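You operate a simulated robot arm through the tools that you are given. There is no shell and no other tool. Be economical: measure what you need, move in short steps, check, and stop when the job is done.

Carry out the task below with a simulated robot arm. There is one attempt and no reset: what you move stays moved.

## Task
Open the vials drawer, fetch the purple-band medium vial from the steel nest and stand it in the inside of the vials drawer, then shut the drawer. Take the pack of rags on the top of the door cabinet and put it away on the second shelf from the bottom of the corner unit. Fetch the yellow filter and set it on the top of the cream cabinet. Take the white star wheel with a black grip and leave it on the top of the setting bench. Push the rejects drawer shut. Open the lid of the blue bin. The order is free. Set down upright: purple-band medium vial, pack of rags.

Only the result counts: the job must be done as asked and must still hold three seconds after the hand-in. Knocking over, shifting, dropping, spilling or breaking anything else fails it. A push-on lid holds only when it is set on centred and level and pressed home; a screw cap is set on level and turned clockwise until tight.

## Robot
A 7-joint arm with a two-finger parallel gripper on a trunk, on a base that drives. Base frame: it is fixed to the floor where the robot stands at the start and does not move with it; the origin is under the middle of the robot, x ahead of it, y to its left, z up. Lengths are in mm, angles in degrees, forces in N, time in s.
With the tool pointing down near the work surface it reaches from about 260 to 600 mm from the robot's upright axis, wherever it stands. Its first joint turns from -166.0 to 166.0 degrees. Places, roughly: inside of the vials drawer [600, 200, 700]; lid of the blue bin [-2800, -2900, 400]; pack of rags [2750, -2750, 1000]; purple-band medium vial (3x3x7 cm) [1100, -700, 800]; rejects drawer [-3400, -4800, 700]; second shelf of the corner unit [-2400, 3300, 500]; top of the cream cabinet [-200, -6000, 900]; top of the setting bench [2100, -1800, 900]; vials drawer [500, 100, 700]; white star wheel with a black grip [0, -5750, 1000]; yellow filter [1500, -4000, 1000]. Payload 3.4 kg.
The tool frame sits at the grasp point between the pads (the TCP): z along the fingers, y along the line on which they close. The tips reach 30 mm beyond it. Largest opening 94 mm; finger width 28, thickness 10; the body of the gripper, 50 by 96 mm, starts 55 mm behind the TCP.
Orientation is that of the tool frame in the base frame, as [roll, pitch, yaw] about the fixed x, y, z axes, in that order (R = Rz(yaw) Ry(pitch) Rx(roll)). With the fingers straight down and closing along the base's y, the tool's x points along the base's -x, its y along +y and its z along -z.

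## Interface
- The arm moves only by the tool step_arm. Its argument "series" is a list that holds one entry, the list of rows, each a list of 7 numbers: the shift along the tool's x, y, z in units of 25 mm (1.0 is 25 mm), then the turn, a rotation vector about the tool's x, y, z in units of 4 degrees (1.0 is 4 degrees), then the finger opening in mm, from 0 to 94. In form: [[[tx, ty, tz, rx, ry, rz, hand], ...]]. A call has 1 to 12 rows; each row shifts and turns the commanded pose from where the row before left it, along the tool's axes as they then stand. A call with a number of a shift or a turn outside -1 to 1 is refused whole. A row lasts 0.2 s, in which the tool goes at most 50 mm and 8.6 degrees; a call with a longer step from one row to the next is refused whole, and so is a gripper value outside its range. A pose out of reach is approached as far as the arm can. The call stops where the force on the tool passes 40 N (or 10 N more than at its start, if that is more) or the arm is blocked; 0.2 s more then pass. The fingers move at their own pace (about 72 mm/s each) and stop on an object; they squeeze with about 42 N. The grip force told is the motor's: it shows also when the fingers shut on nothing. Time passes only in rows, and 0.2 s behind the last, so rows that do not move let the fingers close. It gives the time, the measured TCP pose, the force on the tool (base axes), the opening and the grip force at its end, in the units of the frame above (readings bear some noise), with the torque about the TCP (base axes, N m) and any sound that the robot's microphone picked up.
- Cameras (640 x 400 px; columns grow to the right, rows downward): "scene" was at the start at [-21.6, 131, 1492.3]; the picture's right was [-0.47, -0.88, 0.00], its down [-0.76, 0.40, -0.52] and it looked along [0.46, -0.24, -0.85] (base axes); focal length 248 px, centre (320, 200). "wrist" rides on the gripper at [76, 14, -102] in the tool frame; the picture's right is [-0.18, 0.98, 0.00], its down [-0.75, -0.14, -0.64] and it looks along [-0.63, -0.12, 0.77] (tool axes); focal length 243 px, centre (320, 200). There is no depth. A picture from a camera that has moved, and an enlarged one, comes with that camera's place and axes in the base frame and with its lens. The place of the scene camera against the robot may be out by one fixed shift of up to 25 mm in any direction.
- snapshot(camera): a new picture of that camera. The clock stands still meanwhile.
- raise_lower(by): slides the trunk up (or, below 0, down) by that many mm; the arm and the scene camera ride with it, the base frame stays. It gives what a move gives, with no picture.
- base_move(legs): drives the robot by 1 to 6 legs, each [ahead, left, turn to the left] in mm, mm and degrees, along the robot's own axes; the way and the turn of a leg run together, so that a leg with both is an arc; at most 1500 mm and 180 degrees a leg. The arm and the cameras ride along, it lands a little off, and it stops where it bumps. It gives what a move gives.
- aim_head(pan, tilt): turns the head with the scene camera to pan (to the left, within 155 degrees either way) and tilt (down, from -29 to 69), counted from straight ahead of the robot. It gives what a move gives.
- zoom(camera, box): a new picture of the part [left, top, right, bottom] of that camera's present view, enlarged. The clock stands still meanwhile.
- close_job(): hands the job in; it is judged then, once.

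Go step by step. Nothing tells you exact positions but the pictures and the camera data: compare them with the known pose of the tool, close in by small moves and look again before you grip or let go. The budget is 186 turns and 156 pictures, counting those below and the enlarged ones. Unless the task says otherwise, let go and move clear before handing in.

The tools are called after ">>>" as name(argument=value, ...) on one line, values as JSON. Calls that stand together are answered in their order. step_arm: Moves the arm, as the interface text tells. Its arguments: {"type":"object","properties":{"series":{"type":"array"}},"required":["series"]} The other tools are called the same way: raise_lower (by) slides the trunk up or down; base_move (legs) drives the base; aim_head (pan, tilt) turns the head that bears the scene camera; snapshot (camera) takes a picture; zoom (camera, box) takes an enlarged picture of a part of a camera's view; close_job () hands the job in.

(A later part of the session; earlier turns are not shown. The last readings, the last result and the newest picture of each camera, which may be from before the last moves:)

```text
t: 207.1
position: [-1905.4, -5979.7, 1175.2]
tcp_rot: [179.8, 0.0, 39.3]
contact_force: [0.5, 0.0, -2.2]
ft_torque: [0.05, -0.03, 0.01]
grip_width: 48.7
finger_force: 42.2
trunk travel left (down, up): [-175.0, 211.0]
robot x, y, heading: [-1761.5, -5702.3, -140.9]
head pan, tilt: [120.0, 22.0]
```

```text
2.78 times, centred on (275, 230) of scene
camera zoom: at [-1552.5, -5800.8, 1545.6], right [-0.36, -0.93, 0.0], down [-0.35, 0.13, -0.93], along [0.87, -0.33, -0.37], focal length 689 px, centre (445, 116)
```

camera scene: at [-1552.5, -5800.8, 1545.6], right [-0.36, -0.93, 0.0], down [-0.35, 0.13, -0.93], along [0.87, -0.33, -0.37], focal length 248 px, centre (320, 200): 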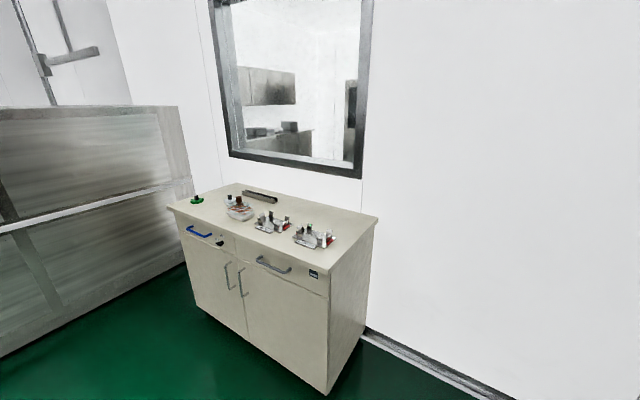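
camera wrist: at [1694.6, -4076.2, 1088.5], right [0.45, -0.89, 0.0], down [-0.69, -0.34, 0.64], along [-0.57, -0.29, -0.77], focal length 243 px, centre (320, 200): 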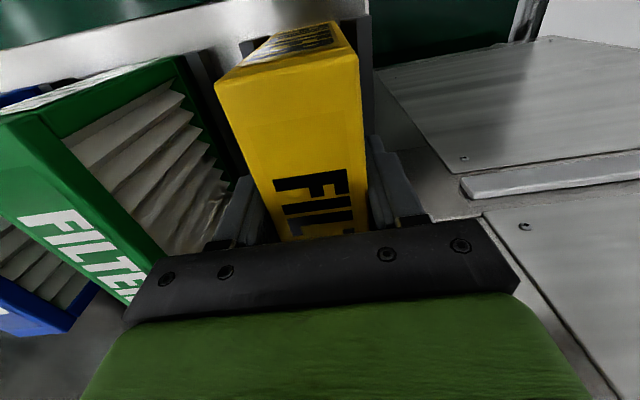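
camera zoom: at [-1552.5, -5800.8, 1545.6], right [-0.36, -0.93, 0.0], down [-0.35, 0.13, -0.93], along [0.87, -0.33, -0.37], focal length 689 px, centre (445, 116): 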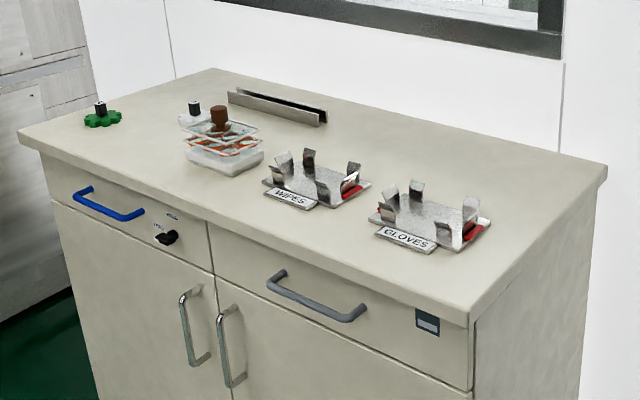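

I'll set the filter on the cabinet's free right-rear corner, approaching from its right side. First turn the robot to face +n and shift the tool to the right.

>>> base_move(legs=[[0, 0, 89], [0, 0, 89]])

>>> step_arm(series=[[[-0.3, -1, 0, 0, 0, 0, 30], [-0.3, -1, 0, 0, 0, 0, 30], [-0.3, -1, 0, 0, 0, 0, 30], [-0.3, -1, 0, 0, 0, 0, 30], [-0.3, -1, 0, 0, 0, 0, 30], [-0.3, -1, 0, 0, 0, 0, 30], [-0.3, -1, 0, 0, 0, 0, 30], [-0.3, -1, 0, 0, 0, 0, 30], [-0.3, -1, 0, 0, 0, 0, 30], [-0.3, -1, 0, 0, 0, 0, 30]]])

>>> aim_head(pan=-60, tilt=30)

>>> snapshot(camera="scene")

```text
t: 215.1
position: [-1606.0, -5423.1, 1174.7]
tcp_rot: [179.8, -0.1, -142.4]
contact_force: [-0.5, 0.1, -2.1]
ft_torque: [0.02, -0.02, 0.01]
grip_width: 48.8
finger_force: 41.7
trunk travel left (down, up): [-175.0, 211.0]
robot x, y, heading: [-1758.9, -5696.0, 37.8]
head pan, tilt: [120.0, 22.0]
```

```text
t: 217.3
position: [-1392.6, -5575.3, 1175.0]
tcp_rot: [179.8, -0.3, -142.2]
contact_force: [0.1, -0.2, -1.5]
ft_torque: [-0.02, 0.02, -0.03]
grip_width: 48.6
finger_force: 41.8
trunk travel left (down, up): [-175.0, 211.0]
robot x, y, heading: [-1761.8, -5696.3, 37.8]
head pan, tilt: [120.0, 22.0]
```

```text
t: 220.0
position: [-1393.8, -5574.4, 1175.3]
tcp_rot: [179.8, 0.0, -142.4]
contact_force: [0.1, -0.5, -2.9]
ft_torque: [-0.04, 0.08, 0.01]
grip_width: 49.1
finger_force: 41.7
trunk travel left (down, up): [-175.0, 211.0]
robot x, y, heading: [-1759.4, -5701.4, 37.7]
head pan, tilt: [-60.0, 30.0]
```

```text
89 pictures are left
camera scene: at [-1837.8, -5638.4, 1532.8], right [-0.38, -0.92, 0.0], down [-0.46, 0.19, -0.87], along [0.8, -0.33, -0.5], focal length 248 px, centre (320, 200)
```

scene: 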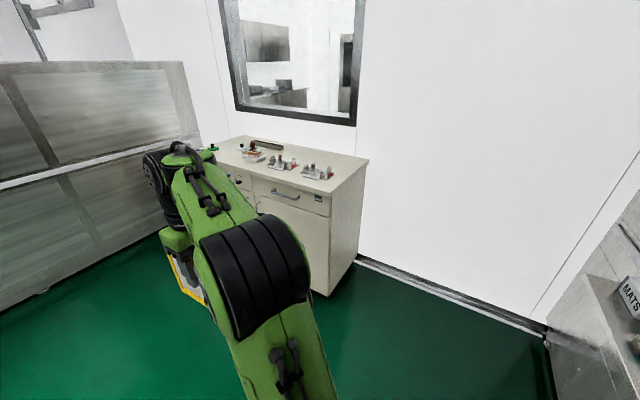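

>>> base_move(legs=[[0, -1170, -0.5]])

>>> aim_head(pan=-10, tilt=45)

>>> snapshot(camera="scene")

>>> snapshot(camera="wrist")

```text
t: 225.9
position: [-685.2, -6490.6, 1175.4]
tcp_rot: [179.8, -0.1, -142.2]
contact_force: [0.2, 0.0, -1.2]
ft_torque: [-0.01, 0.02, -0.01]
grip_width: 49.2
finger_force: 41.9
trunk travel left (down, up): [-175.0, 211.0]
robot x, y, heading: [-1051.3, -6616.1, 37.9]
head pan, tilt: [-60.0, 30.0]
```

```text
t: 227.1
position: [-685.6, -6490.8, 1175.7]
tcp_rot: [179.9, -0.1, -142.0]
contact_force: [-0.2, -0.6, -2.6]
ft_torque: [-0.06, 0.03, 0.01]
grip_width: 48.7
finger_force: 42.2
trunk travel left (down, up): [-175.0, 211.0]
robot x, y, heading: [-1050.3, -6616.4, 37.7]
head pan, tilt: [-10.0, 45.0]
```

```text
88 pictures are left
camera scene: at [-1141.4, -6483.3, 1510.2], right [0.47, -0.88, 0.0], down [-0.63, -0.33, -0.71], along [0.63, 0.33, -0.71], focal length 248 px, centre (320, 200)
```

scene: 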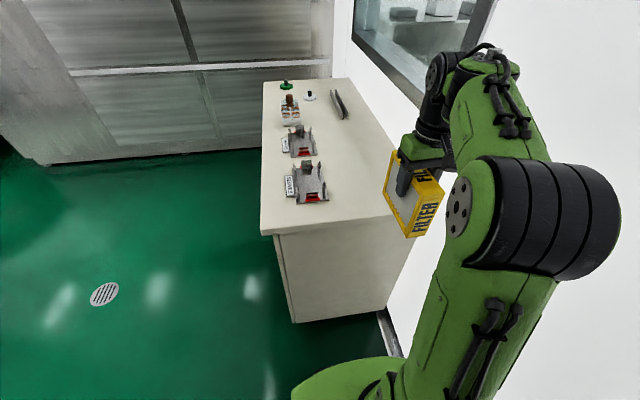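

```text
87 pictures are left
camera wrist: at [-754.3, -6525.2, 1278.0], right [-0.46, 0.89, 0.0], down [0.68, 0.35, 0.64], along [0.57, 0.3, -0.77], focal length 243 px, centre (320, 200)
```

wrist: 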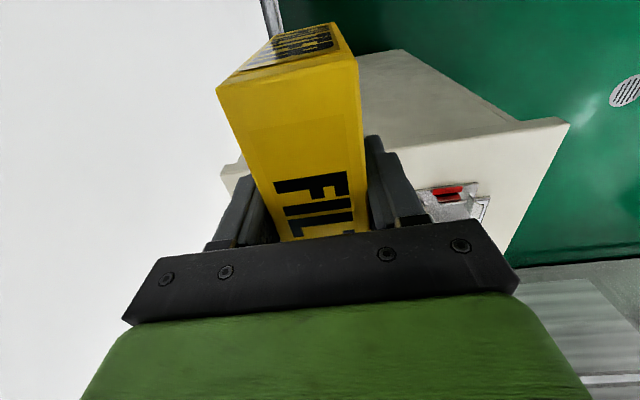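

Clear spot ahead. Drive forward and then lower carefully.

>>> base_move(legs=[[200, 0, -0.5]])

>>> step_arm(series=[[[-1, -0.6, 0, 0, 0, 0, 30], [-0.6, -0.6, 0, 0, 0, 0, 30], [0, 0, 1, 0, 0, 0, 30], [0, 0, 1, 0, 0, 0, 30], [0, 0, 1, 0, 0, 0, 30]]])

>>> snapshot(camera="scene")

```text
t: 228.7
position: [-524.0, -6370.7, 1175.4]
tcp_rot: [179.9, -0.2, -142.9]
contact_force: [0.0, -0.3, -2.7]
ft_torque: [-0.03, 0.02, -0.01]
grip_width: 49.1
finger_force: 41.6
trunk travel left (down, up): [-175.0, 211.0]
robot x, y, heading: [-891.1, -6495.0, 37.5]
head pan, tilt: [-10.0, 45.0]
```

```text
t: 229.8
position: [-473.1, -6372.0, 1100.0]
tcp_rot: [179.8, -0.2, -142.8]
contact_force: [-0.6, 0.1, -2.0]
ft_torque: [-0.03, 0.02, 0.0]
grip_width: 49.1
finger_force: 42.5
trunk travel left (down, up): [-175.0, 211.0]
robot x, y, heading: [-891.9, -6494.3, 36.9]
head pan, tilt: [-10.0, 45.0]
```

```text
86 pictures are left
camera scene: at [-979.8, -6359.5, 1510.1], right [0.46, -0.89, 0.0], down [-0.63, -0.32, -0.71], along [0.63, 0.32, -0.71], focal length 248 px, centre (320, 200)
```

scene: 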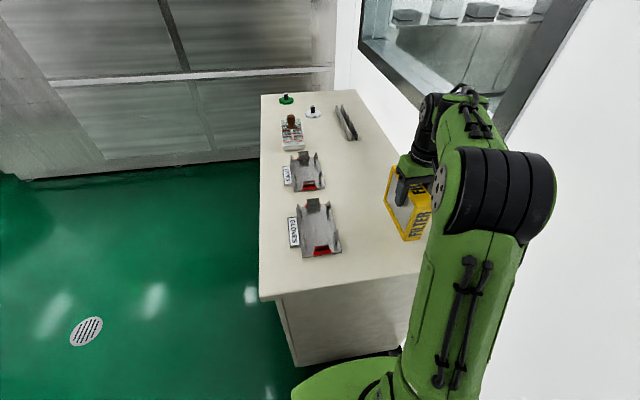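

>>> step_arm(series=[[[0, 0, 0.6, 0, 0, 0, 30], [0, 0, 0.4, 0, 0, 0, 30], [0, 0, 0.3, 0, 0, 0, 30], [0, 0, 0.3, 0, 0, 0, 30], [0, 0, 0.3, 0, 0, 0, 30], [0, 0, 0.3, 0, 0, 0, 30], [0, 0, 0.3, 0, 0, 0, 30], [0, 0, 0.3, 0, 0, 0, 30]]])

>>> zoom(camera="scene", box=[340, 130, 480, 300])

```text
t: 231.7
position: [-473.0, -6369.5, 1033.9]
tcp_rot: [180.0, 0.5, -142.7]
contact_force: [2.8, 1.1, 34.3]
ft_torque: [0.1, -0.09, 0.0]
grip_width: 49.2
finger_force: 42.5
trunk travel left (down, up): [-175.0, 211.0]
robot x, y, heading: [-894.0, -6490.0, 37.3]
head pan, tilt: [-10.0, 45.0]
```

```text
2.35 times, centred on (410, 215) of scene
camera zoom: at [-982.7, -6360.7, 1510.5], right [0.46, -0.89, 0.0], down [-0.63, -0.32, -0.71], along [0.63, 0.32, -0.71], focal length 583 px, centre (108, 165)
```

zoom: 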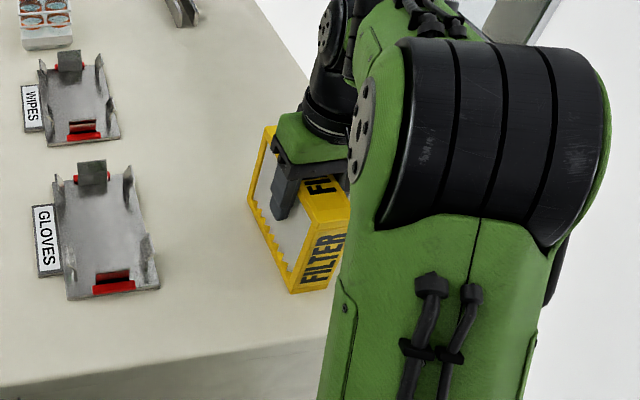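

The filter is down on the cabinet. Release and rise.

>>> step_arm(series=[[[0, 0, -0.08, 0, 0, 0, 40], [0, 0, 0, 0, 0, 0, 52], [0, 0, 0, 0, 0, 0, 66], [0, 0, 0, 0, 0, 0, 80], [0, 0, -0.5, 0, 0, 0, 80], [0, 0, -1, 0, 0, 0, 80], [0, 0, -1, 0, 0, 0, 80], [0, 0, -1, 0, 0, 0, 80], [0, 0, -1, 0, 0, 0, 80], [0, 0, -1, 0, 0, 0, 80]]])

>>> snapshot(camera="wrist")

```text
t: 233.8
position: [-474.7, -6371.3, 1167.9]
tcp_rot: [179.8, -0.2, -142.8]
contact_force: [0.1, -0.6, 0.1]
ft_torque: [0.04, -0.02, -0.02]
grip_width: 80.3
finger_force: 0.0
trunk travel left (down, up): [-175.0, 211.0]
robot x, y, heading: [-894.7, -6489.0, 37.4]
head pan, tilt: [-10.0, 45.0]
```

```text
84 pictures are left
camera wrist: at [-543.8, -6405.3, 1271.4], right [-0.45, 0.89, 0.0], down [0.69, 0.34, 0.64], along [0.57, 0.29, -0.77], focal length 243 px, centre (320, 200)
```

wrist: 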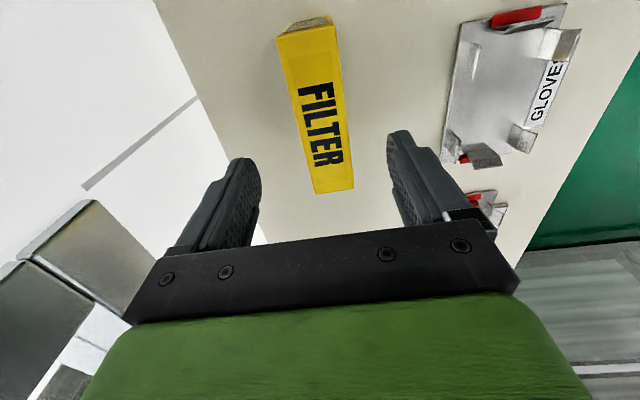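

Filter stands well. Next, the white star wheel: drive around to the cabinet's front near its left part.

>>> base_move(legs=[[-300, 0, 0], [0, 560, 0], [0, 0, -90], [0, 1450, 0]])

>>> aim_head(pan=0, tilt=45)

>>> snapshot(camera="scene")

>>> snapshot(camera="wrist")

```text
t: 249.3
position: [-189.4, -5755.2, 1168.7]
tcp_rot: [179.8, -0.1, 126.9]
contact_force: [0.4, -0.2, -0.1]
ft_torque: [-0.02, 0.01, 0.01]
grip_width: 79.9
finger_force: 0.0
trunk travel left (down, up): [-175.0, 211.0]
robot x, y, heading: [-308.0, -5334.0, -52.9]
head pan, tilt: [-10.0, 45.0]
```

```text
t: 250.0
position: [-188.8, -5754.3, 1170.3]
tcp_rot: [179.8, -0.1, 126.9]
contact_force: [0.0, -0.7, -0.1]
ft_torque: [0.02, 0.02, -0.01]
grip_width: 79.9
finger_force: 0.0
trunk travel left (down, up): [-175.0, 211.0]
robot x, y, heading: [-312.4, -5338.4, -53.4]
head pan, tilt: [0.0, 45.0]
```

```text
83 pictures are left
camera scene: at [-196.0, -5252.3, 1510.1], right [-0.8, -0.6, 0.0], down [-0.42, 0.57, -0.71], along [0.42, -0.57, -0.71], focal length 248 px, centre (320, 200)
```

scene: 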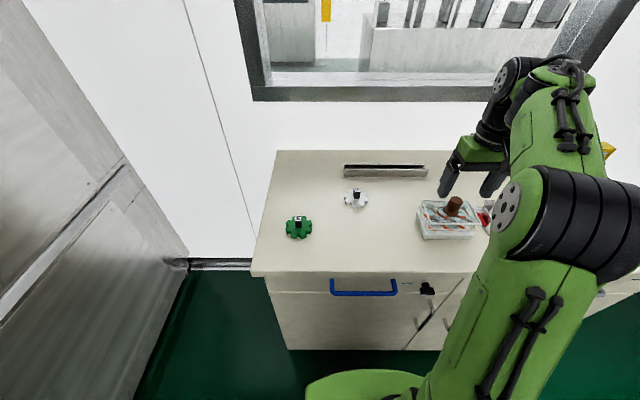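

```text
82 pictures are left
camera wrist: at [-224.0, -5684.9, 1271.0], right [0.9, 0.44, 0.0], down [0.34, -0.69, 0.64], along [0.29, -0.57, -0.77], focal length 243 px, centre (320, 200)
```

wrist: 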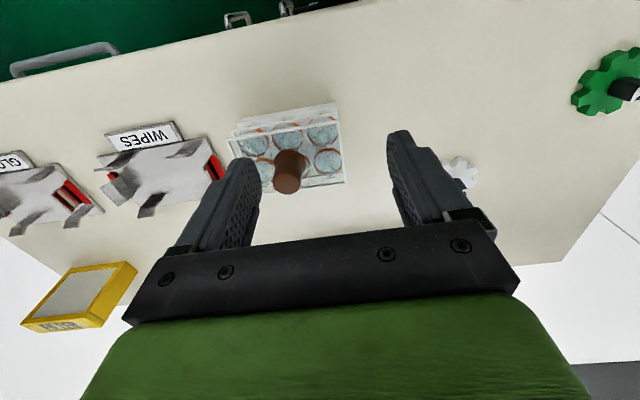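

The white star wheel is ahead at about [64, −5805]. Move closer and over it.

>>> base_move(legs=[[70, 0, 0]])

>>> step_arm(series=[[[-0.6, 0.97, 0, 0, 0, 0, 70], [-0.6, 0.97, 0, 0, 0, 0, 70], [-0.6, 0.97, 0, 0, 0, 0, 70], [-0.6, 0.97, 0, 0, 0, 0, 70], [-0.6, 0.97, 0, 0, 0, 0, 70], [-0.6, 0.97, 0.8, 0, 0, 0, 70], [-0.6, 0.97, 0.8, 0, 0, 0, 70], [0, 0, 0.8, 0, 0, 0, 70]]])

>>> snapshot(camera="wrist")

>>> snapshot(camera="scene")

```text
t: 251.0
position: [-147.9, -5811.6, 1169.0]
tcp_rot: [179.8, -0.2, 126.7]
contact_force: [0.0, -0.6, -0.2]
ft_torque: [-0.01, 0.0, 0.03]
grip_width: 79.9
finger_force: 0.1
trunk travel left (down, up): [-175.0, 211.0]
robot x, y, heading: [-271.0, -5392.6, -53.3]
head pan, tilt: [0.0, 45.0]
```

```text
t: 252.8
position: [51.3, -5794.3, 1107.5]
tcp_rot: [179.8, -0.2, 126.8]
contact_force: [0.2, 0.1, 0.4]
ft_torque: [-0.03, 0.01, 0.0]
grip_width: 70.3
finger_force: 0.1
trunk travel left (down, up): [-175.0, 211.0]
robot x, y, heading: [-264.7, -5389.9, -53.4]
head pan, tilt: [0.0, 45.0]
```

```text
81 pictures are left
camera wrist: at [16.3, -5723.6, 1210.2], right [0.9, 0.44, 0.0], down [0.34, -0.69, 0.64], along [0.28, -0.57, -0.77], focal length 243 px, centre (320, 200)
```

wrist: 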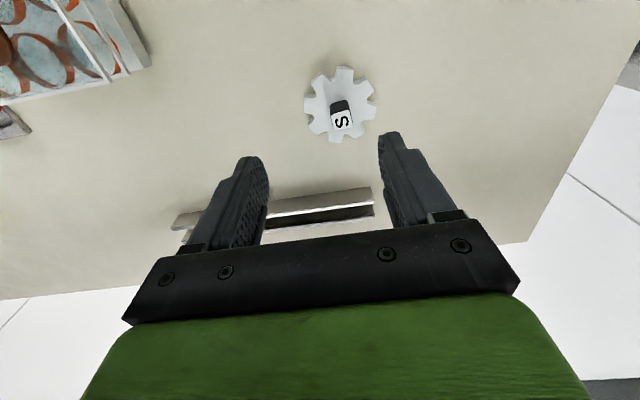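

```text
80 pictures are left
camera scene: at [-155.0, -5307.7, 1510.2], right [-0.8, -0.6, 0.0], down [-0.42, 0.57, -0.71], along [0.42, -0.57, -0.71], focal length 248 px, centre (320, 200)
```

scene: 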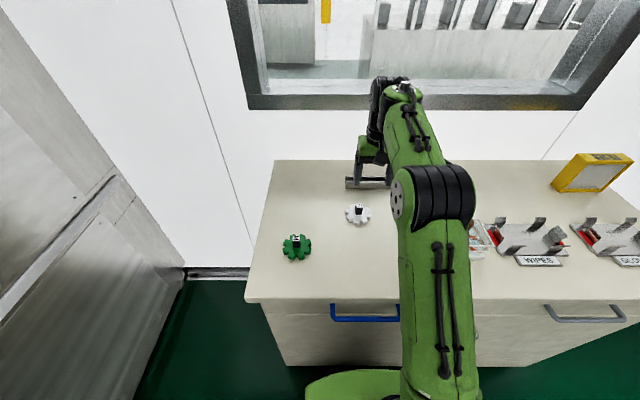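

>>> step_arm(series=[[[-0.6, 0.36, 0.8, 0, 0, 0, 70], [-0.6, 0.36, 0.8, 0, 0, 0, 70], [0, 0, 0.4, 0, 0, 0, 70]]])

>>> snapshot(camera="wrist")

```text
t: 253.6
position: [81.5, -5805.7, 1058.1]
tcp_rot: [179.8, -0.1, 126.7]
contact_force: [0.1, -0.6, -0.5]
ft_torque: [0.0, 0.01, 0.02]
grip_width: 70.0
finger_force: 0.0
trunk travel left (down, up): [-175.0, 211.0]
robot x, y, heading: [-265.5, -5392.1, -53.2]
head pan, tilt: [0.0, 45.0]
```

```text
79 pictures are left
camera wrist: at [48.1, -5736.2, 1160.6], right [0.9, 0.44, 0.0], down [0.34, -0.69, 0.64], along [0.28, -0.57, -0.77], focal length 243 px, centre (320, 200)
```

wrist: 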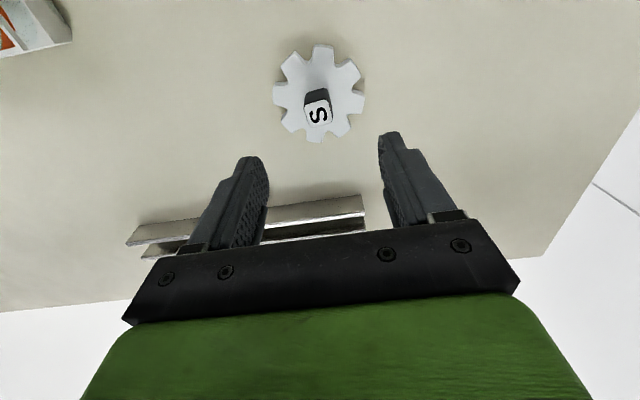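

Knob is centred under the tool at z≈955. Descend with a narrower opening and grip.

>>> step_arm(series=[[[0.12, 0, 0.9, 0, 0, 0, 60], [0, 0, 0.9, 0, 0, 0, 60], [0, 0, 0.9, 0, 0, 0, 60], [0, 0, 0.9, 0, 0, 0, 60]]])

>>> snapshot(camera="wrist")

```text
t: 254.6
position: [80.0, -5803.5, 974.2]
tcp_rot: [179.7, 0.6, 126.8]
contact_force: [1.1, -1.5, 26.4]
ft_torque: [-0.06, 0.28, -0.04]
grip_width: 59.9
finger_force: 0.1
trunk travel left (down, up): [-175.0, 211.0]
robot x, y, heading: [-269.0, -5389.3, -53.4]
head pan, tilt: [0.0, 45.0]
```

```text
78 pictures are left
camera wrist: at [44.8, -5733.2, 1075.4], right [0.9, 0.44, 0.01], down [0.33, -0.68, 0.65], along [0.29, -0.58, -0.76], focal length 243 px, centre (320, 200)
```

wrist: 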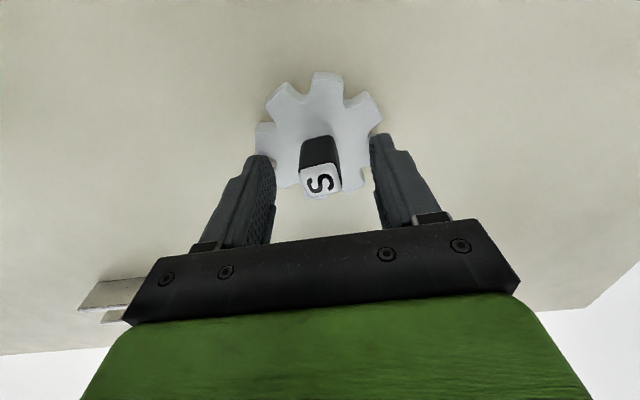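

Tips touch the wheel; raise a few mm and close on the knob.

>>> step_arm(series=[[[0, 0, -0.45, 0, 0, 0, 60], [0, 0, 0, 0, 0, 0, 10], [0, 0, 0, 0, 0, 0, 10], [0, 0, 0, 0, 0, 0, 10], [0, 0, 0, 0, 0, 0, 10]]])

>>> step_arm(series=[[[0, 0, -0.5, 0, 0, 0, 10], [0, 0, -1, 0, 0, 0, 10], [0, 0, -1, 0, 0, 0, 10], [0, 0, -1, 0, 0, 0, 10], [0, 0, -1, 0, 0, 0, 10], [0, 0, -1, 0, 0, 0, 10], [0, 0, -1, 0, 0, 0, 10]]])

>>> snapshot(camera="wrist")

```text
t: 255.8
position: [81.0, -5803.8, 979.4]
tcp_rot: [179.9, -0.1, 126.7]
contact_force: [0.1, 0.2, 0.0]
ft_torque: [-0.01, -0.02, 0.01]
grip_width: 23.3
finger_force: 42.8
trunk travel left (down, up): [-175.0, 211.0]
robot x, y, heading: [-266.6, -5391.7, -53.0]
head pan, tilt: [0.0, 45.0]
```

```text
t: 257.4
position: [74.1, -5803.4, 1124.6]
tcp_rot: [179.8, -0.3, 126.8]
contact_force: [0.7, -0.6, -1.5]
ft_torque: [-0.04, 0.05, -0.01]
grip_width: 23.3
finger_force: 42.0
out of reach, approached as far as the arm can: row 7
trunk travel left (down, up): [-175.0, 211.0]
robot x, y, heading: [-267.2, -5397.0, -53.3]
head pan, tilt: [0.0, 45.0]
```

```text
77 pictures are left
camera wrist: at [39.5, -5734.1, 1227.1], right [0.9, 0.44, 0.0], down [0.34, -0.69, 0.64], along [0.28, -0.57, -0.77], focal length 243 px, centre (320, 200)
```

wrist: 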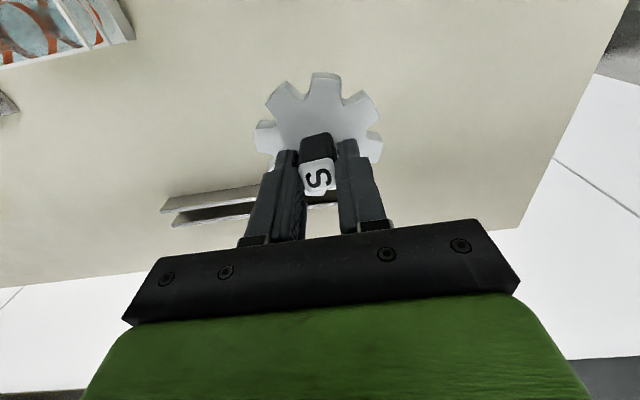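

Wheel held. Retract the arm and begin the trip back to the setting bench.

>>> step_arm(series=[[[1, 0, 0, 0, 0, 0, 10], [1, 0, 0, 0, 0, 0, 10], [1, 0, 0, 0, 0, 0, 10], [1, 0, 0, 0, 0, 0, 10], [1, 0, 0, 0, 0, 0, 10], [1, 0, 0, 0, 0, 0, 10], [1, 0, 0, 0, 0, 0, 10]]])

>>> base_move(legs=[[-350, 0, 0.5], [0, -1420, 0], [-1400, 0, 0]])

```text
t: 259.0
position: [-30.7, -5664.5, 1125.1]
tcp_rot: [179.7, -0.1, 126.7]
contact_force: [0.2, -0.2, -0.2]
ft_torque: [-0.04, -0.01, -0.01]
grip_width: 23.1
finger_force: 41.4
trunk travel left (down, up): [-175.0, 211.0]
robot x, y, heading: [-266.1, -5390.5, -53.4]
head pan, tilt: [0.0, 45.0]
```

```text
t: 274.6
position: [-2228.0, -5122.4, 1126.8]
tcp_rot: [179.8, 0.0, 128.1]
contact_force: [-0.1, -0.5, -0.4]
ft_torque: [-0.02, 0.02, 0.01]
grip_width: 23.4
finger_force: 42.0
trunk travel left (down, up): [-175.0, 211.0]
robot x, y, heading: [-2472.3, -4855.5, -51.9]
head pan, tilt: [0.0, 45.0]
```

>>> base_move(legs=[[-1470, 0, -0.9], [-1470, 0, 0], [0, 340, 0]])

```text
t: 290.6
position: [-3697.8, -2583.3, 1125.6]
tcp_rot: [179.9, -0.1, 125.6]
contact_force: [0.9, 0.4, -0.7]
ft_torque: [-0.02, 0.03, 0.02]
grip_width: 23.1
finger_force: 41.9
trunk travel left (down, up): [-175.0, 211.0]
robot x, y, heading: [-3929.2, -2302.4, -54.5]
head pan, tilt: [0.0, 45.0]
```

>>> base_move(legs=[[-50, 0, 1.7], [-1010, 0, 0], [0, 1500, 0], [0, 1000, 0]])

```text
t: 308.0
position: [-2373.6, -218.5, 1125.0]
tcp_rot: [179.8, -0.1, 128.4]
contact_force: [-0.7, 0.3, -0.1]
ft_torque: [-0.03, 0.01, 0.03]
grip_width: 23.2
finger_force: 41.9
trunk travel left (down, up): [-175.0, 211.0]
robot x, y, heading: [-2623.0, 45.9, -51.4]
head pan, tilt: [0.0, 45.0]
```

>>> base_move(legs=[[0, 0, -1.4], [0, 1500, 0], [1450, 0, 0]])

```text
t: 322.4
position: [-315.4, -457.3, 1127.1]
tcp_rot: [179.8, -0.2, 128.3]
contact_force: [0.2, -0.5, -1.3]
ft_torque: [0.03, -0.03, -0.02]
grip_width: 23.3
finger_force: 42.5
trunk travel left (down, up): [-175.0, 211.0]
robot x, y, heading: [-561.4, -188.2, -51.8]
head pan, tilt: [0.0, 45.0]
```

>>> base_move(legs=[[50, 0, -1], [1400, 0, 0], [1080, 0, 0], [0, 0, 90]])

>>> aim_head(pan=-5, tilt=40)

>>> snapshot(camera="scene")

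```text
t: 338.9
position: [1241.0, -1974.8, 1124.7]
tcp_rot: [179.8, -0.2, -143.7]
contact_force: [-0.3, -0.3, -0.7]
ft_torque: [-0.02, -0.02, -0.02]
grip_width: 23.3
finger_force: 42.7
trunk travel left (down, up): [-175.0, 211.0]
robot x, y, heading: [967.8, -2207.7, 36.2]
head pan, tilt: [0.0, 45.0]
```

```text
t: 339.5
position: [1240.0, -1974.5, 1125.2]
tcp_rot: [179.7, -0.3, -143.7]
contact_force: [0.4, 0.8, -1.0]
ft_torque: [0.01, 0.0, -0.01]
grip_width: 23.1
finger_force: 42.4
trunk travel left (down, up): [-175.0, 211.0]
robot x, y, heading: [965.9, -2207.9, 36.5]
head pan, tilt: [-5.0, 40.0]
```

```text
76 pictures are left
camera scene: at [878.8, -2067.0, 1517.4], right [0.52, -0.86, 0.0], down [-0.55, -0.33, -0.77], along [0.65, 0.4, -0.64], focal length 248 px, centre (320, 200)
```

scene: 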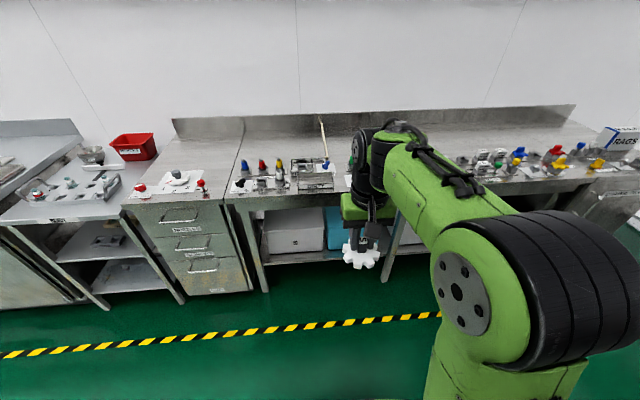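

Approaching the setting bench's middle; I'll look for a free area at its rear.

>>> base_move(legs=[[0, -330, 0.8], [380, 0, 0]])

>>> aim_head(pan=10, tilt=40)

>>> snapshot(camera="scene")

>>> snapshot(camera="wrist")

```text
t: 343.7
position: [1748.3, -1995.1, 1126.4]
tcp_rot: [179.8, -0.2, -143.0]
contact_force: [0.4, 0.4, -2.2]
ft_torque: [-0.04, -0.01, -0.01]
grip_width: 23.2
finger_force: 42.3
trunk travel left (down, up): [-175.0, 211.0]
robot x, y, heading: [1474.6, -2234.6, 36.8]
head pan, tilt: [-5.0, 40.0]
```

```text
t: 344.5
position: [1748.7, -1996.9, 1126.8]
tcp_rot: [179.8, -0.3, -143.0]
contact_force: [0.6, 0.2, -0.6]
ft_torque: [0.02, 0.02, 0.02]
grip_width: 23.1
finger_force: 42.2
trunk travel left (down, up): [-175.0, 211.0]
robot x, y, heading: [1477.9, -2235.4, 37.1]
head pan, tilt: [10.0, 40.0]
```

```text
75 pictures are left
camera scene: at [1372.2, -2075.5, 1517.4], right [0.73, -0.68, 0.0], down [-0.44, -0.47, -0.77], along [0.52, 0.56, -0.64], focal length 248 px, centre (320, 200)
```

scene: 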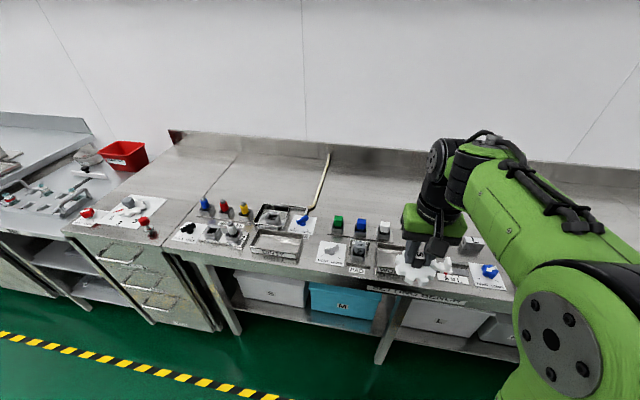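

```text
74 pictures are left
camera wrist: at [1677.9, -2030.1, 1228.4], right [-0.44, 0.9, 0.0], down [0.69, 0.34, 0.64], along [0.57, 0.29, -0.77], focal length 243 px, centre (320, 200)
```

wrist: 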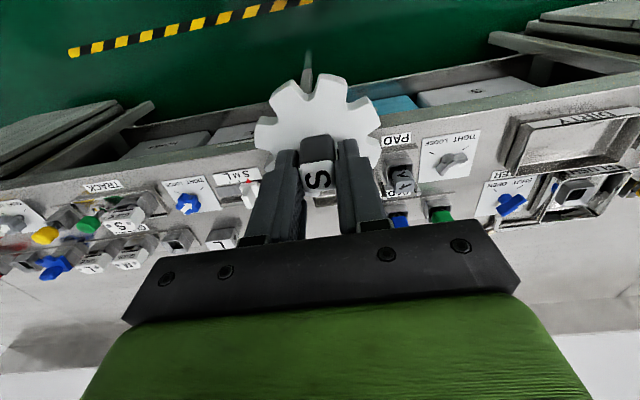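

Free space behind the parts at s≈2640, n≈595. Move the base in and extend over it.

>>> base_move(legs=[[190, 0, 0]])

>>> step_arm(series=[[[-1, 0, 0.4, 0, 0, 0, 10], [-1, 0, 0.4, 0, 0, 0, 10], [-1, 0, 0.4, 0, 0, 0, 10], [-1, 0, 0.4, 0, 0, 0, 10], [-1, 0, 0.4, 0, 0, 0, 10], [-1, 0, 0.4, 0, 0, 0, 10], [-1, 0, 0.2, 0, 0, 0, 10], [-1, 0, 0.2, 0, 0, 0, 10]]])

>>> snapshot(camera="scene")

>>> snapshot(camera="wrist")

```text
t: 346.0
position: [1896.4, -1885.5, 1126.4]
tcp_rot: [179.8, -0.2, -143.1]
contact_force: [1.2, 1.0, 0.1]
ft_torque: [-0.02, 0.02, 0.0]
grip_width: 23.2
finger_force: 42.1
trunk travel left (down, up): [-175.0, 211.0]
robot x, y, heading: [1622.5, -2125.0, 36.8]
head pan, tilt: [10.0, 40.0]
```

```text
t: 347.8
position: [2053.3, -1766.9, 1054.5]
tcp_rot: [179.8, -0.4, -143.2]
contact_force: [0.3, -0.4, -0.3]
ft_torque: [-0.02, -0.01, 0.0]
grip_width: 23.3
finger_force: 41.7
trunk travel left (down, up): [-175.0, 211.0]
robot x, y, heading: [1623.9, -2125.0, 37.1]
head pan, tilt: [10.0, 40.0]
```

```text
73 pictures are left
camera scene: at [1521.1, -1963.7, 1517.3], right [0.73, -0.68, 0.0], down [-0.44, -0.47, -0.77], along [0.52, 0.56, -0.64], focal length 248 px, centre (320, 200)
```

scene: 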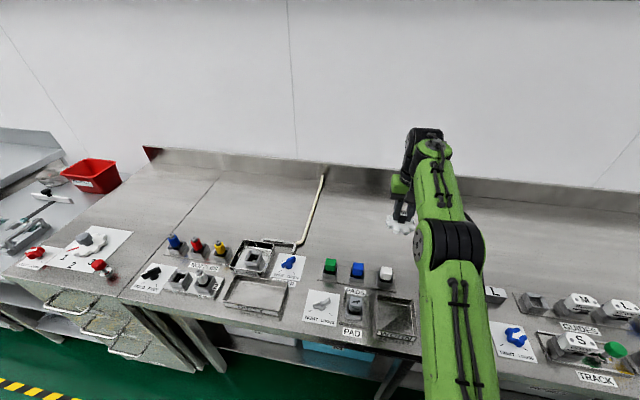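

```text
72 pictures are left
camera wrist: at [1984.4, -1800.3, 1157.8], right [-0.44, 0.9, 0.0], down [0.69, 0.34, 0.64], along [0.57, 0.28, -0.77], focal length 243 px, centre (320, 200)
```

wrist: 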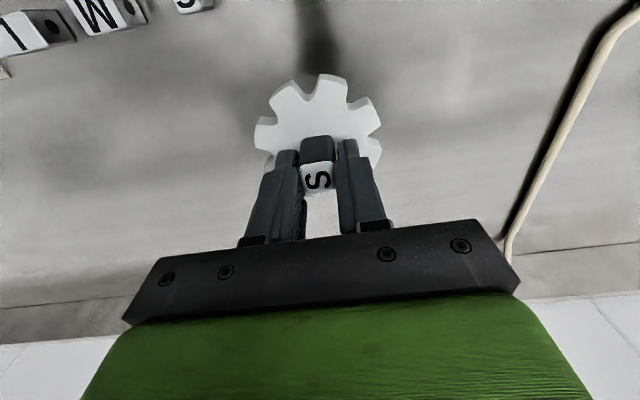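

Empty bench below. Descend until contact.

>>> step_arm(series=[[[0, 0, 0.8, 0, 0, 0, 10], [0, 0, 0.8, 0, 0, 0, 10], [0, 0, 0.8, 0, 0, 0, 10], [0, 0, 0.4, 0, 0, 0, 10], [0, 0, 0.4, 0, 0, 0, 10], [0, 0, 0.3, 0, 0, 0, 10], [0, 0, 0.3, 0, 0, 0, 10], [0, 0, 0.3, 0, 0, 0, 10], [0, 0, 0.3, 0, 0, 0, 10], [0, 0, 0.3, 0, 0, 0, 10]]])

>>> snapshot(camera="wrist")

```text
t: 350.0
position: [2054.5, -1766.5, 938.2]
tcp_rot: [179.8, -0.2, -143.1]
contact_force: [0.1, 0.5, -1.3]
ft_torque: [-0.03, -0.01, 0.0]
grip_width: 23.1
finger_force: 42.0
trunk travel left (down, up): [-175.0, 211.0]
robot x, y, heading: [1616.7, -2120.5, 36.8]
head pan, tilt: [10.0, 40.0]
```

```text
71 pictures are left
camera wrist: at [1984.7, -1800.3, 1039.9], right [-0.44, 0.9, 0.0], down [0.69, 0.34, 0.64], along [0.57, 0.28, -0.77], focal length 243 px, centre (320, 200)
```

wrist: 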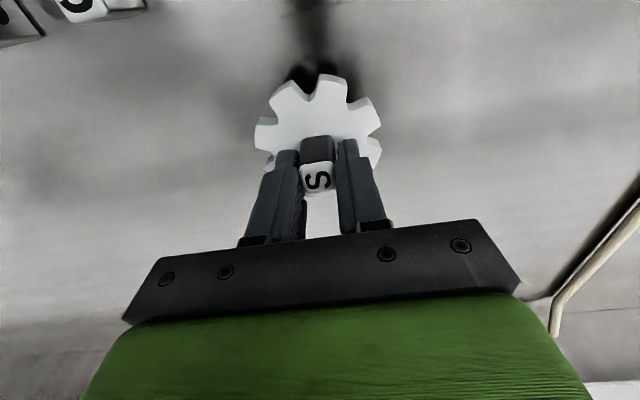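

>>> step_arm(series=[[[0, 0, 0.25, 0, 0, 0, 10], [0, 0, 0.25, 0, 0, 0, 10], [0, 0, 0.25, 0, 0, 0, 10], [0, 0, 0.25, 0, 0, 0, 10], [0, 0, 0.25, 0, 0, 0, 10], [0, 0, 0.25, 0, 0, 0, 10]]])

>>> snapshot(camera="wrist")

```text
t: 351.4
position: [2053.4, -1766.3, 903.0]
tcp_rot: [179.8, 0.4, -143.2]
contact_force: [1.0, 0.8, 38.8]
ft_torque: [-0.38, 0.12, 0.05]
grip_width: 23.4
finger_force: 41.8
trunk travel left (down, up): [-175.0, 211.0]
robot x, y, heading: [1623.7, -2121.6, 36.8]
head pan, tilt: [10.0, 40.0]
```

```text
70 pictures are left
camera wrist: at [1982.8, -1801.1, 1005.7], right [-0.44, 0.9, 0.0], down [0.69, 0.33, 0.65], along [0.58, 0.29, -0.76], focal length 243 px, centre (320, 200)
```

wrist: 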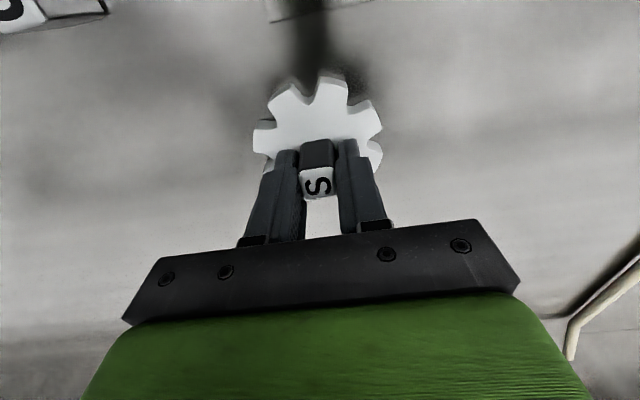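

Contact made. Relieve, release and rise.

>>> step_arm(series=[[[0, 0, -0.22, 0, 0, 0, 10], [0, 0, 0, 0, 0, 0, 28], [0, 0, 0, 0, 0, 0, 50], [0, 0, 0, 0, 0, 0, 60], [0, 0, -0.6, 0, 0, 0, 60], [0, 0, -1, 0, 0, 0, 60], [0, 0, -1, 0, 0, 0, 60], [0, 0, -1, 0, 0, 0, 60], [0, 0, -1, 0, 0, 0, 60], [0, 0, -1, 0, 0, 0, 60]]])

>>> snapshot(camera="wrist")

```text
t: 353.6
position: [2055.5, -1764.4, 1045.9]
tcp_rot: [179.8, -0.1, -143.1]
contact_force: [-0.2, -0.7, 0.4]
ft_torque: [-0.02, 0.04, -0.01]
grip_width: 60.3
finger_force: 0.0
trunk travel left (down, up): [-175.0, 211.0]
robot x, y, heading: [1621.2, -2125.8, 36.6]
head pan, tilt: [10.0, 40.0]
```

```text
69 pictures are left
camera wrist: at [1985.3, -1798.8, 1148.2], right [-0.44, 0.9, 0.0], down [0.69, 0.34, 0.64], along [0.57, 0.28, -0.77], focal length 243 px, centre (320, 200)
```

wrist: 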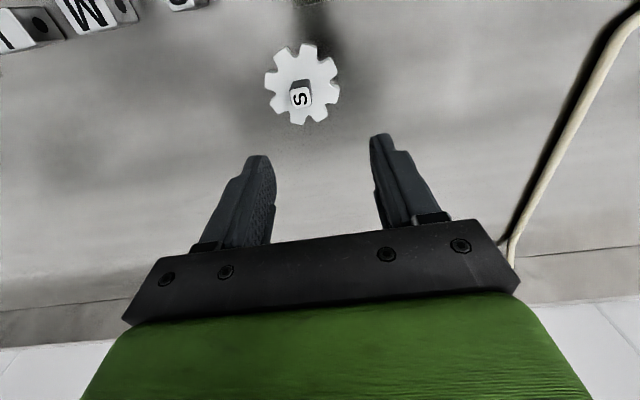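

Wheel is down. Next the rags on the door cabinet at the bench's end.

>>> base_move(legs=[[-300, 0, 0.6], [0, -1150, 0]])

>>> aim_head(pan=0, tilt=40)

>>> snapshot(camera="scene")

>>> snapshot(camera="wrist")

```text
t: 361.2
position: [2500.7, -2879.8, 1046.1]
tcp_rot: [179.8, -0.2, -143.9]
contact_force: [-0.1, -0.3, 0.0]
ft_torque: [0.02, 0.01, 0.0]
grip_width: 59.9
finger_force: 0.0
trunk travel left (down, up): [-175.0, 211.0]
robot x, y, heading: [2059.7, -3234.3, 36.1]
head pan, tilt: [10.0, 40.0]
```

```text
t: 361.9
position: [2499.2, -2878.2, 1045.9]
tcp_rot: [179.9, -0.2, -143.8]
contact_force: [0.4, -0.1, -0.3]
ft_torque: [0.03, -0.03, 0.01]
grip_width: 60.0
finger_force: 0.1
trunk travel left (down, up): [-175.0, 211.0]
robot x, y, heading: [2063.5, -3233.9, 36.1]
head pan, tilt: [0.0, 40.0]
```

```text
68 pictures are left
camera scene: at [1971.6, -3083.7, 1517.4], right [0.59, -0.81, 0.0], down [-0.52, -0.38, -0.77], along [0.62, 0.45, -0.64], focal length 248 px, centre (320, 200)
```

scene: 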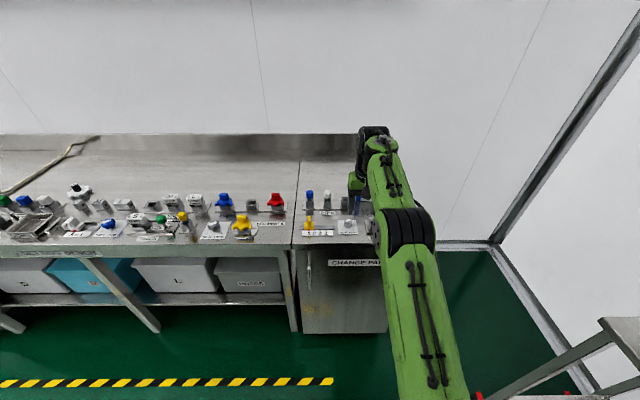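

```text
67 pictures are left
camera wrist: at [2429.6, -2911.9, 1148.0], right [-0.43, 0.9, 0.0], down [0.69, 0.33, 0.64], along [0.58, 0.28, -0.77], focal length 243 px, centre (320, 200)
```

wrist: 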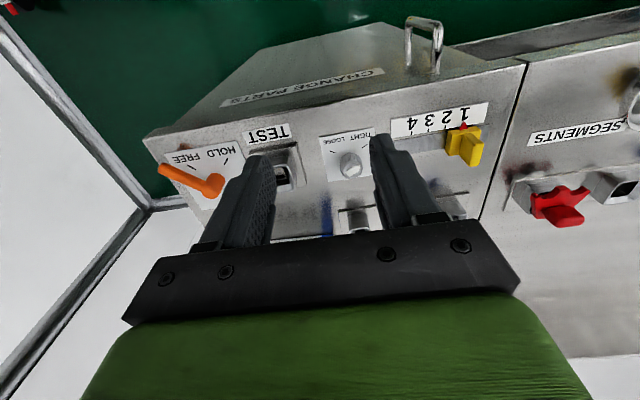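

>>> step_arm(series=[[[1, 0, -0.5, 0, 0, 0, 60], [1, 0, -0.5, 0, 0, 0, 60], [1, 0, -0.5, 0, 0, 0, 80], [1, 0, -0.5, 0, 0, 0, 90], [1, 0, -0.5, 0, 0, 0, 94], [1, 0, -0.5, 0, 0, 0, 94], [1, 0, -0.5, 0, 0, 0, 94], [1, 0, -0.5, 0, 0, 0, 94]]])

>>> snapshot(camera="scene")

>>> snapshot(camera="wrist")

```text
t: 363.7
position: [2337.9, -2999.5, 1144.7]
tcp_rot: [179.8, -0.2, -143.9]
contact_force: [-0.8, -0.5, 0.0]
ft_torque: [-0.01, -0.01, 0.02]
grip_width: 93.9
finger_force: 0.1
trunk travel left (down, up): [-175.0, 211.0]
robot x, y, heading: [2060.5, -3230.5, 36.1]
head pan, tilt: [0.0, 40.0]
```

```text
66 pictures are left
camera scene: at [1970.6, -3084.5, 1517.4], right [0.59, -0.81, 0.0], down [-0.52, -0.38, -0.77], along [0.62, 0.45, -0.64], focal length 248 px, centre (320, 200)
```

scene: 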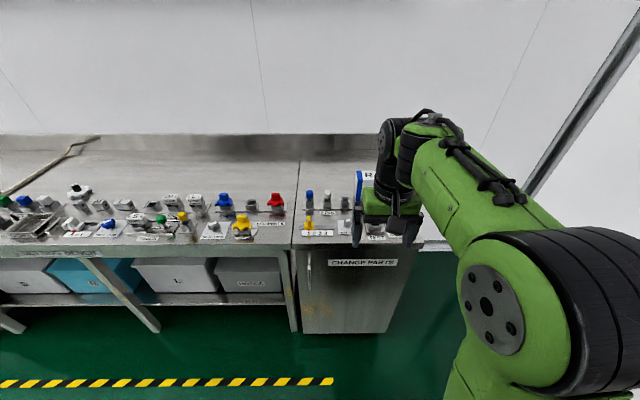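

```text
65 pictures are left
camera wrist: at [2267.9, -3031.7, 1247.7], right [-0.43, 0.9, 0.0], down [0.69, 0.33, 0.64], along [0.58, 0.28, -0.77], focal length 243 px, centre (320, 200)
```

wrist: 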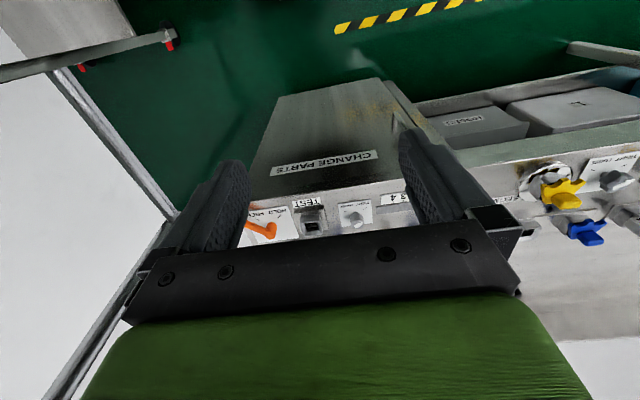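

>>> step_arm(series=[[[0, -1, 0, 0, 0, 0, 94], [0, -1, 0, 0, 0, 0, 94], [0, -1, 0, 0, 0, 0, 94], [0, -1, 0, 0, 0, 0, 94], [0, -1, 0, 0, 0, 0, 94], [0, -1, 0, 0, 0, 0, 94]]])

>>> zoom(camera="scene", box=[290, 140, 450, 260])

```text
t: 365.1
position: [2426.6, -3119.4, 1144.0]
tcp_rot: [179.8, -0.2, -143.8]
contact_force: [-0.5, 0.0, 0.5]
ft_torque: [-0.02, 0.05, -0.02]
grip_width: 93.8
finger_force: 0.1
trunk travel left (down, up): [-175.0, 211.0]
robot x, y, heading: [2061.3, -3233.2, 36.0]
head pan, tilt: [0.0, 40.0]
```

```text
3.33 times, centred on (370, 200) of scene
camera zoom: at [1972.1, -3084.4, 1517.5], right [0.59, -0.81, 0.0], down [-0.52, -0.38, -0.77], along [0.62, 0.45, -0.64], focal length 826 px, centre (153, 200)
```

zoom: 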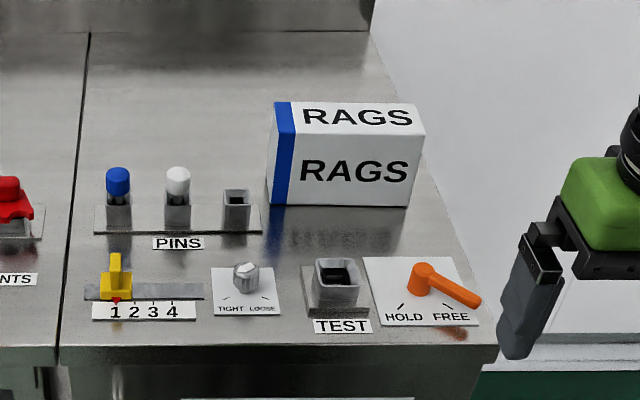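

The rags box (≈176×68×115 mm) stands with its narrow side facing the robot depth-wise. Plan: lift it with a top grip, turn it 90° so its long side points inward, then re-grip from the front with a tilted tool so it can go into the shelf. First rotate the tool and move in.

>>> step_arm(series=[[[0, 0, 0, 0, 0, 1, 94], [0, 0, 0, 0, 0, 1, 94], [0, 0, 0, 0, 0, 1, 94], [0, 0, 0, 0, 0, 1, 94], [0, 0, 0, 0, 0, 1, 94], [0, 0, 0, 0, 0, 1, 94], [0, 0, 0, 0, 0, 1, 94], [0, 0, 0, 0, 0, 1, 94], [0, 0, 0, 0, 0, 1, 94], [0, 0, 0, 0, 0, 1, 94], [0, 0, 0, 0, 0, 1, 94], [0, 0, 0, 0, 0, 1, 94]]])

>>> step_arm(series=[[[0, 0, 0, 0, 0, 1, 94], [0, 0, 0, 0, 0, 1, 94], [0, 0, 0, 0, 0, 1, 94], [0, 0, 0, 0, 0, 1, 94], [0, 0, 0, 0, 0, 1, 94], [0, 0, 0, 0, 0, 1, 94], [0, 0, 0, 0, 0, 1, 94], [0, 0, 0, 0, 0, 1, 94], [0, 0, 0, 0, 0, 1, 94], [0, 0, 0, 0, 0, 1, 94], [0, 0, 0, 0, 0, 0.5, 94]]])

>>> base_move(legs=[[300, 0, 1.2]])

>>> snapshot(camera="wrist")

>>> snapshot(camera="scene")

```text
t: 367.7
position: [2427.5, -3117.5, 1145.4]
tcp_rot: [180.0, -0.3, 168.1]
contact_force: [0.6, 0.7, 0.6]
ft_torque: [0.0, 0.02, -0.02]
grip_width: 94.0
finger_force: 0.1
trunk travel left (down, up): [-175.0, 211.0]
robot x, y, heading: [2065.8, -3234.5, 36.1]
head pan, tilt: [0.0, 40.0]
```

```text
t: 370.1
position: [2426.2, -3119.5, 1146.0]
tcp_rot: [-179.8, -0.2, 126.1]
contact_force: [0.6, -0.4, 0.1]
ft_torque: [-0.03, -0.02, -0.04]
grip_width: 94.0
finger_force: 0.0
trunk travel left (down, up): [-175.0, 211.0]
robot x, y, heading: [2064.7, -3231.8, 36.0]
head pan, tilt: [0.0, 40.0]
```

```text
t: 372.1
position: [2663.5, -2929.8, 1145.4]
tcp_rot: [-179.9, -0.2, 127.7]
contact_force: [-0.1, -0.2, 0.2]
ft_torque: [-0.02, 0.0, -0.03]
grip_width: 94.1
finger_force: 0.1
trunk travel left (down, up): [-175.0, 211.0]
robot x, y, heading: [2299.9, -3054.0, 37.6]
head pan, tilt: [0.0, 40.0]
```

```text
63 pictures are left
camera wrist: at [2628.7, -2860.3, 1247.5], right [0.89, 0.45, 0.0], down [0.35, -0.68, 0.64], along [0.29, -0.57, -0.77], focal length 243 px, centre (320, 200)
```

wrist: 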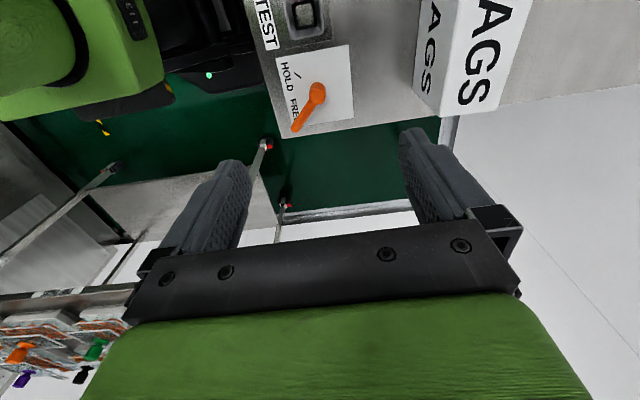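

```text
62 pictures are left
camera scene: at [2207.8, -2906.0, 1517.4], right [0.61, -0.79, 0.0], down [-0.51, -0.39, -0.77], along [0.61, 0.47, -0.64], focal length 248 px, centre (320, 200)
```

scene: 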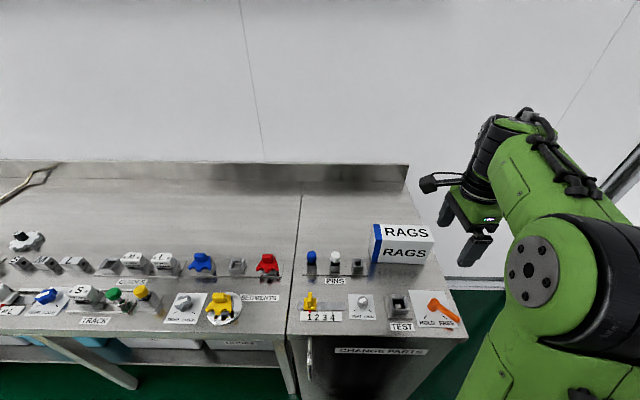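

>>> step_arm(series=[[[0.25, 1, 0, 0, 0, 0, 94], [0.25, 1, 0, 0, 0, 0, 94], [0.25, 1, 0, 0, 0, 0, 94], [0.25, 1, 0, 0, 0, 0, 94], [0.25, 1, 0.5, 0, 0, 0, 94], [0.25, 1, 0.5, 0, 0, 0, 94], [0.25, 1, 0.5, 0, 0, 0, 94], [0, 1, 0.5, 0, 0, 0, 94], [0, 0, 1, 0, 0, 0, 94]]])

>>> snapshot(camera="wrist")

```text
t: 374.1
position: [2778.7, -2782.5, 1069.8]
tcp_rot: [-179.8, -0.2, 127.6]
contact_force: [0.0, -0.4, -0.1]
ft_torque: [-0.01, -0.01, 0.0]
grip_width: 93.8
finger_force: 0.1
out of reach, approached as far as the arm can: row 8
trunk travel left (down, up): [-175.0, 211.0]
robot x, y, heading: [2298.7, -3055.9, 37.6]
head pan, tilt: [0.0, 40.0]
```

```text
61 pictures are left
camera wrist: at [2743.6, -2713.0, 1172.3], right [0.89, 0.45, 0.0], down [0.35, -0.68, 0.64], along [0.29, -0.57, -0.77], focal length 243 px, centre (320, 200)
```

wrist: 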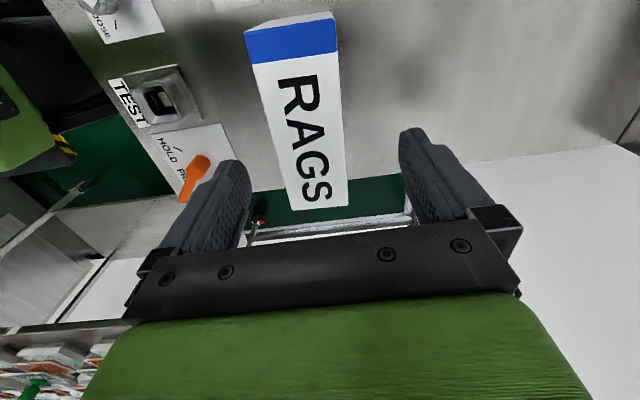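

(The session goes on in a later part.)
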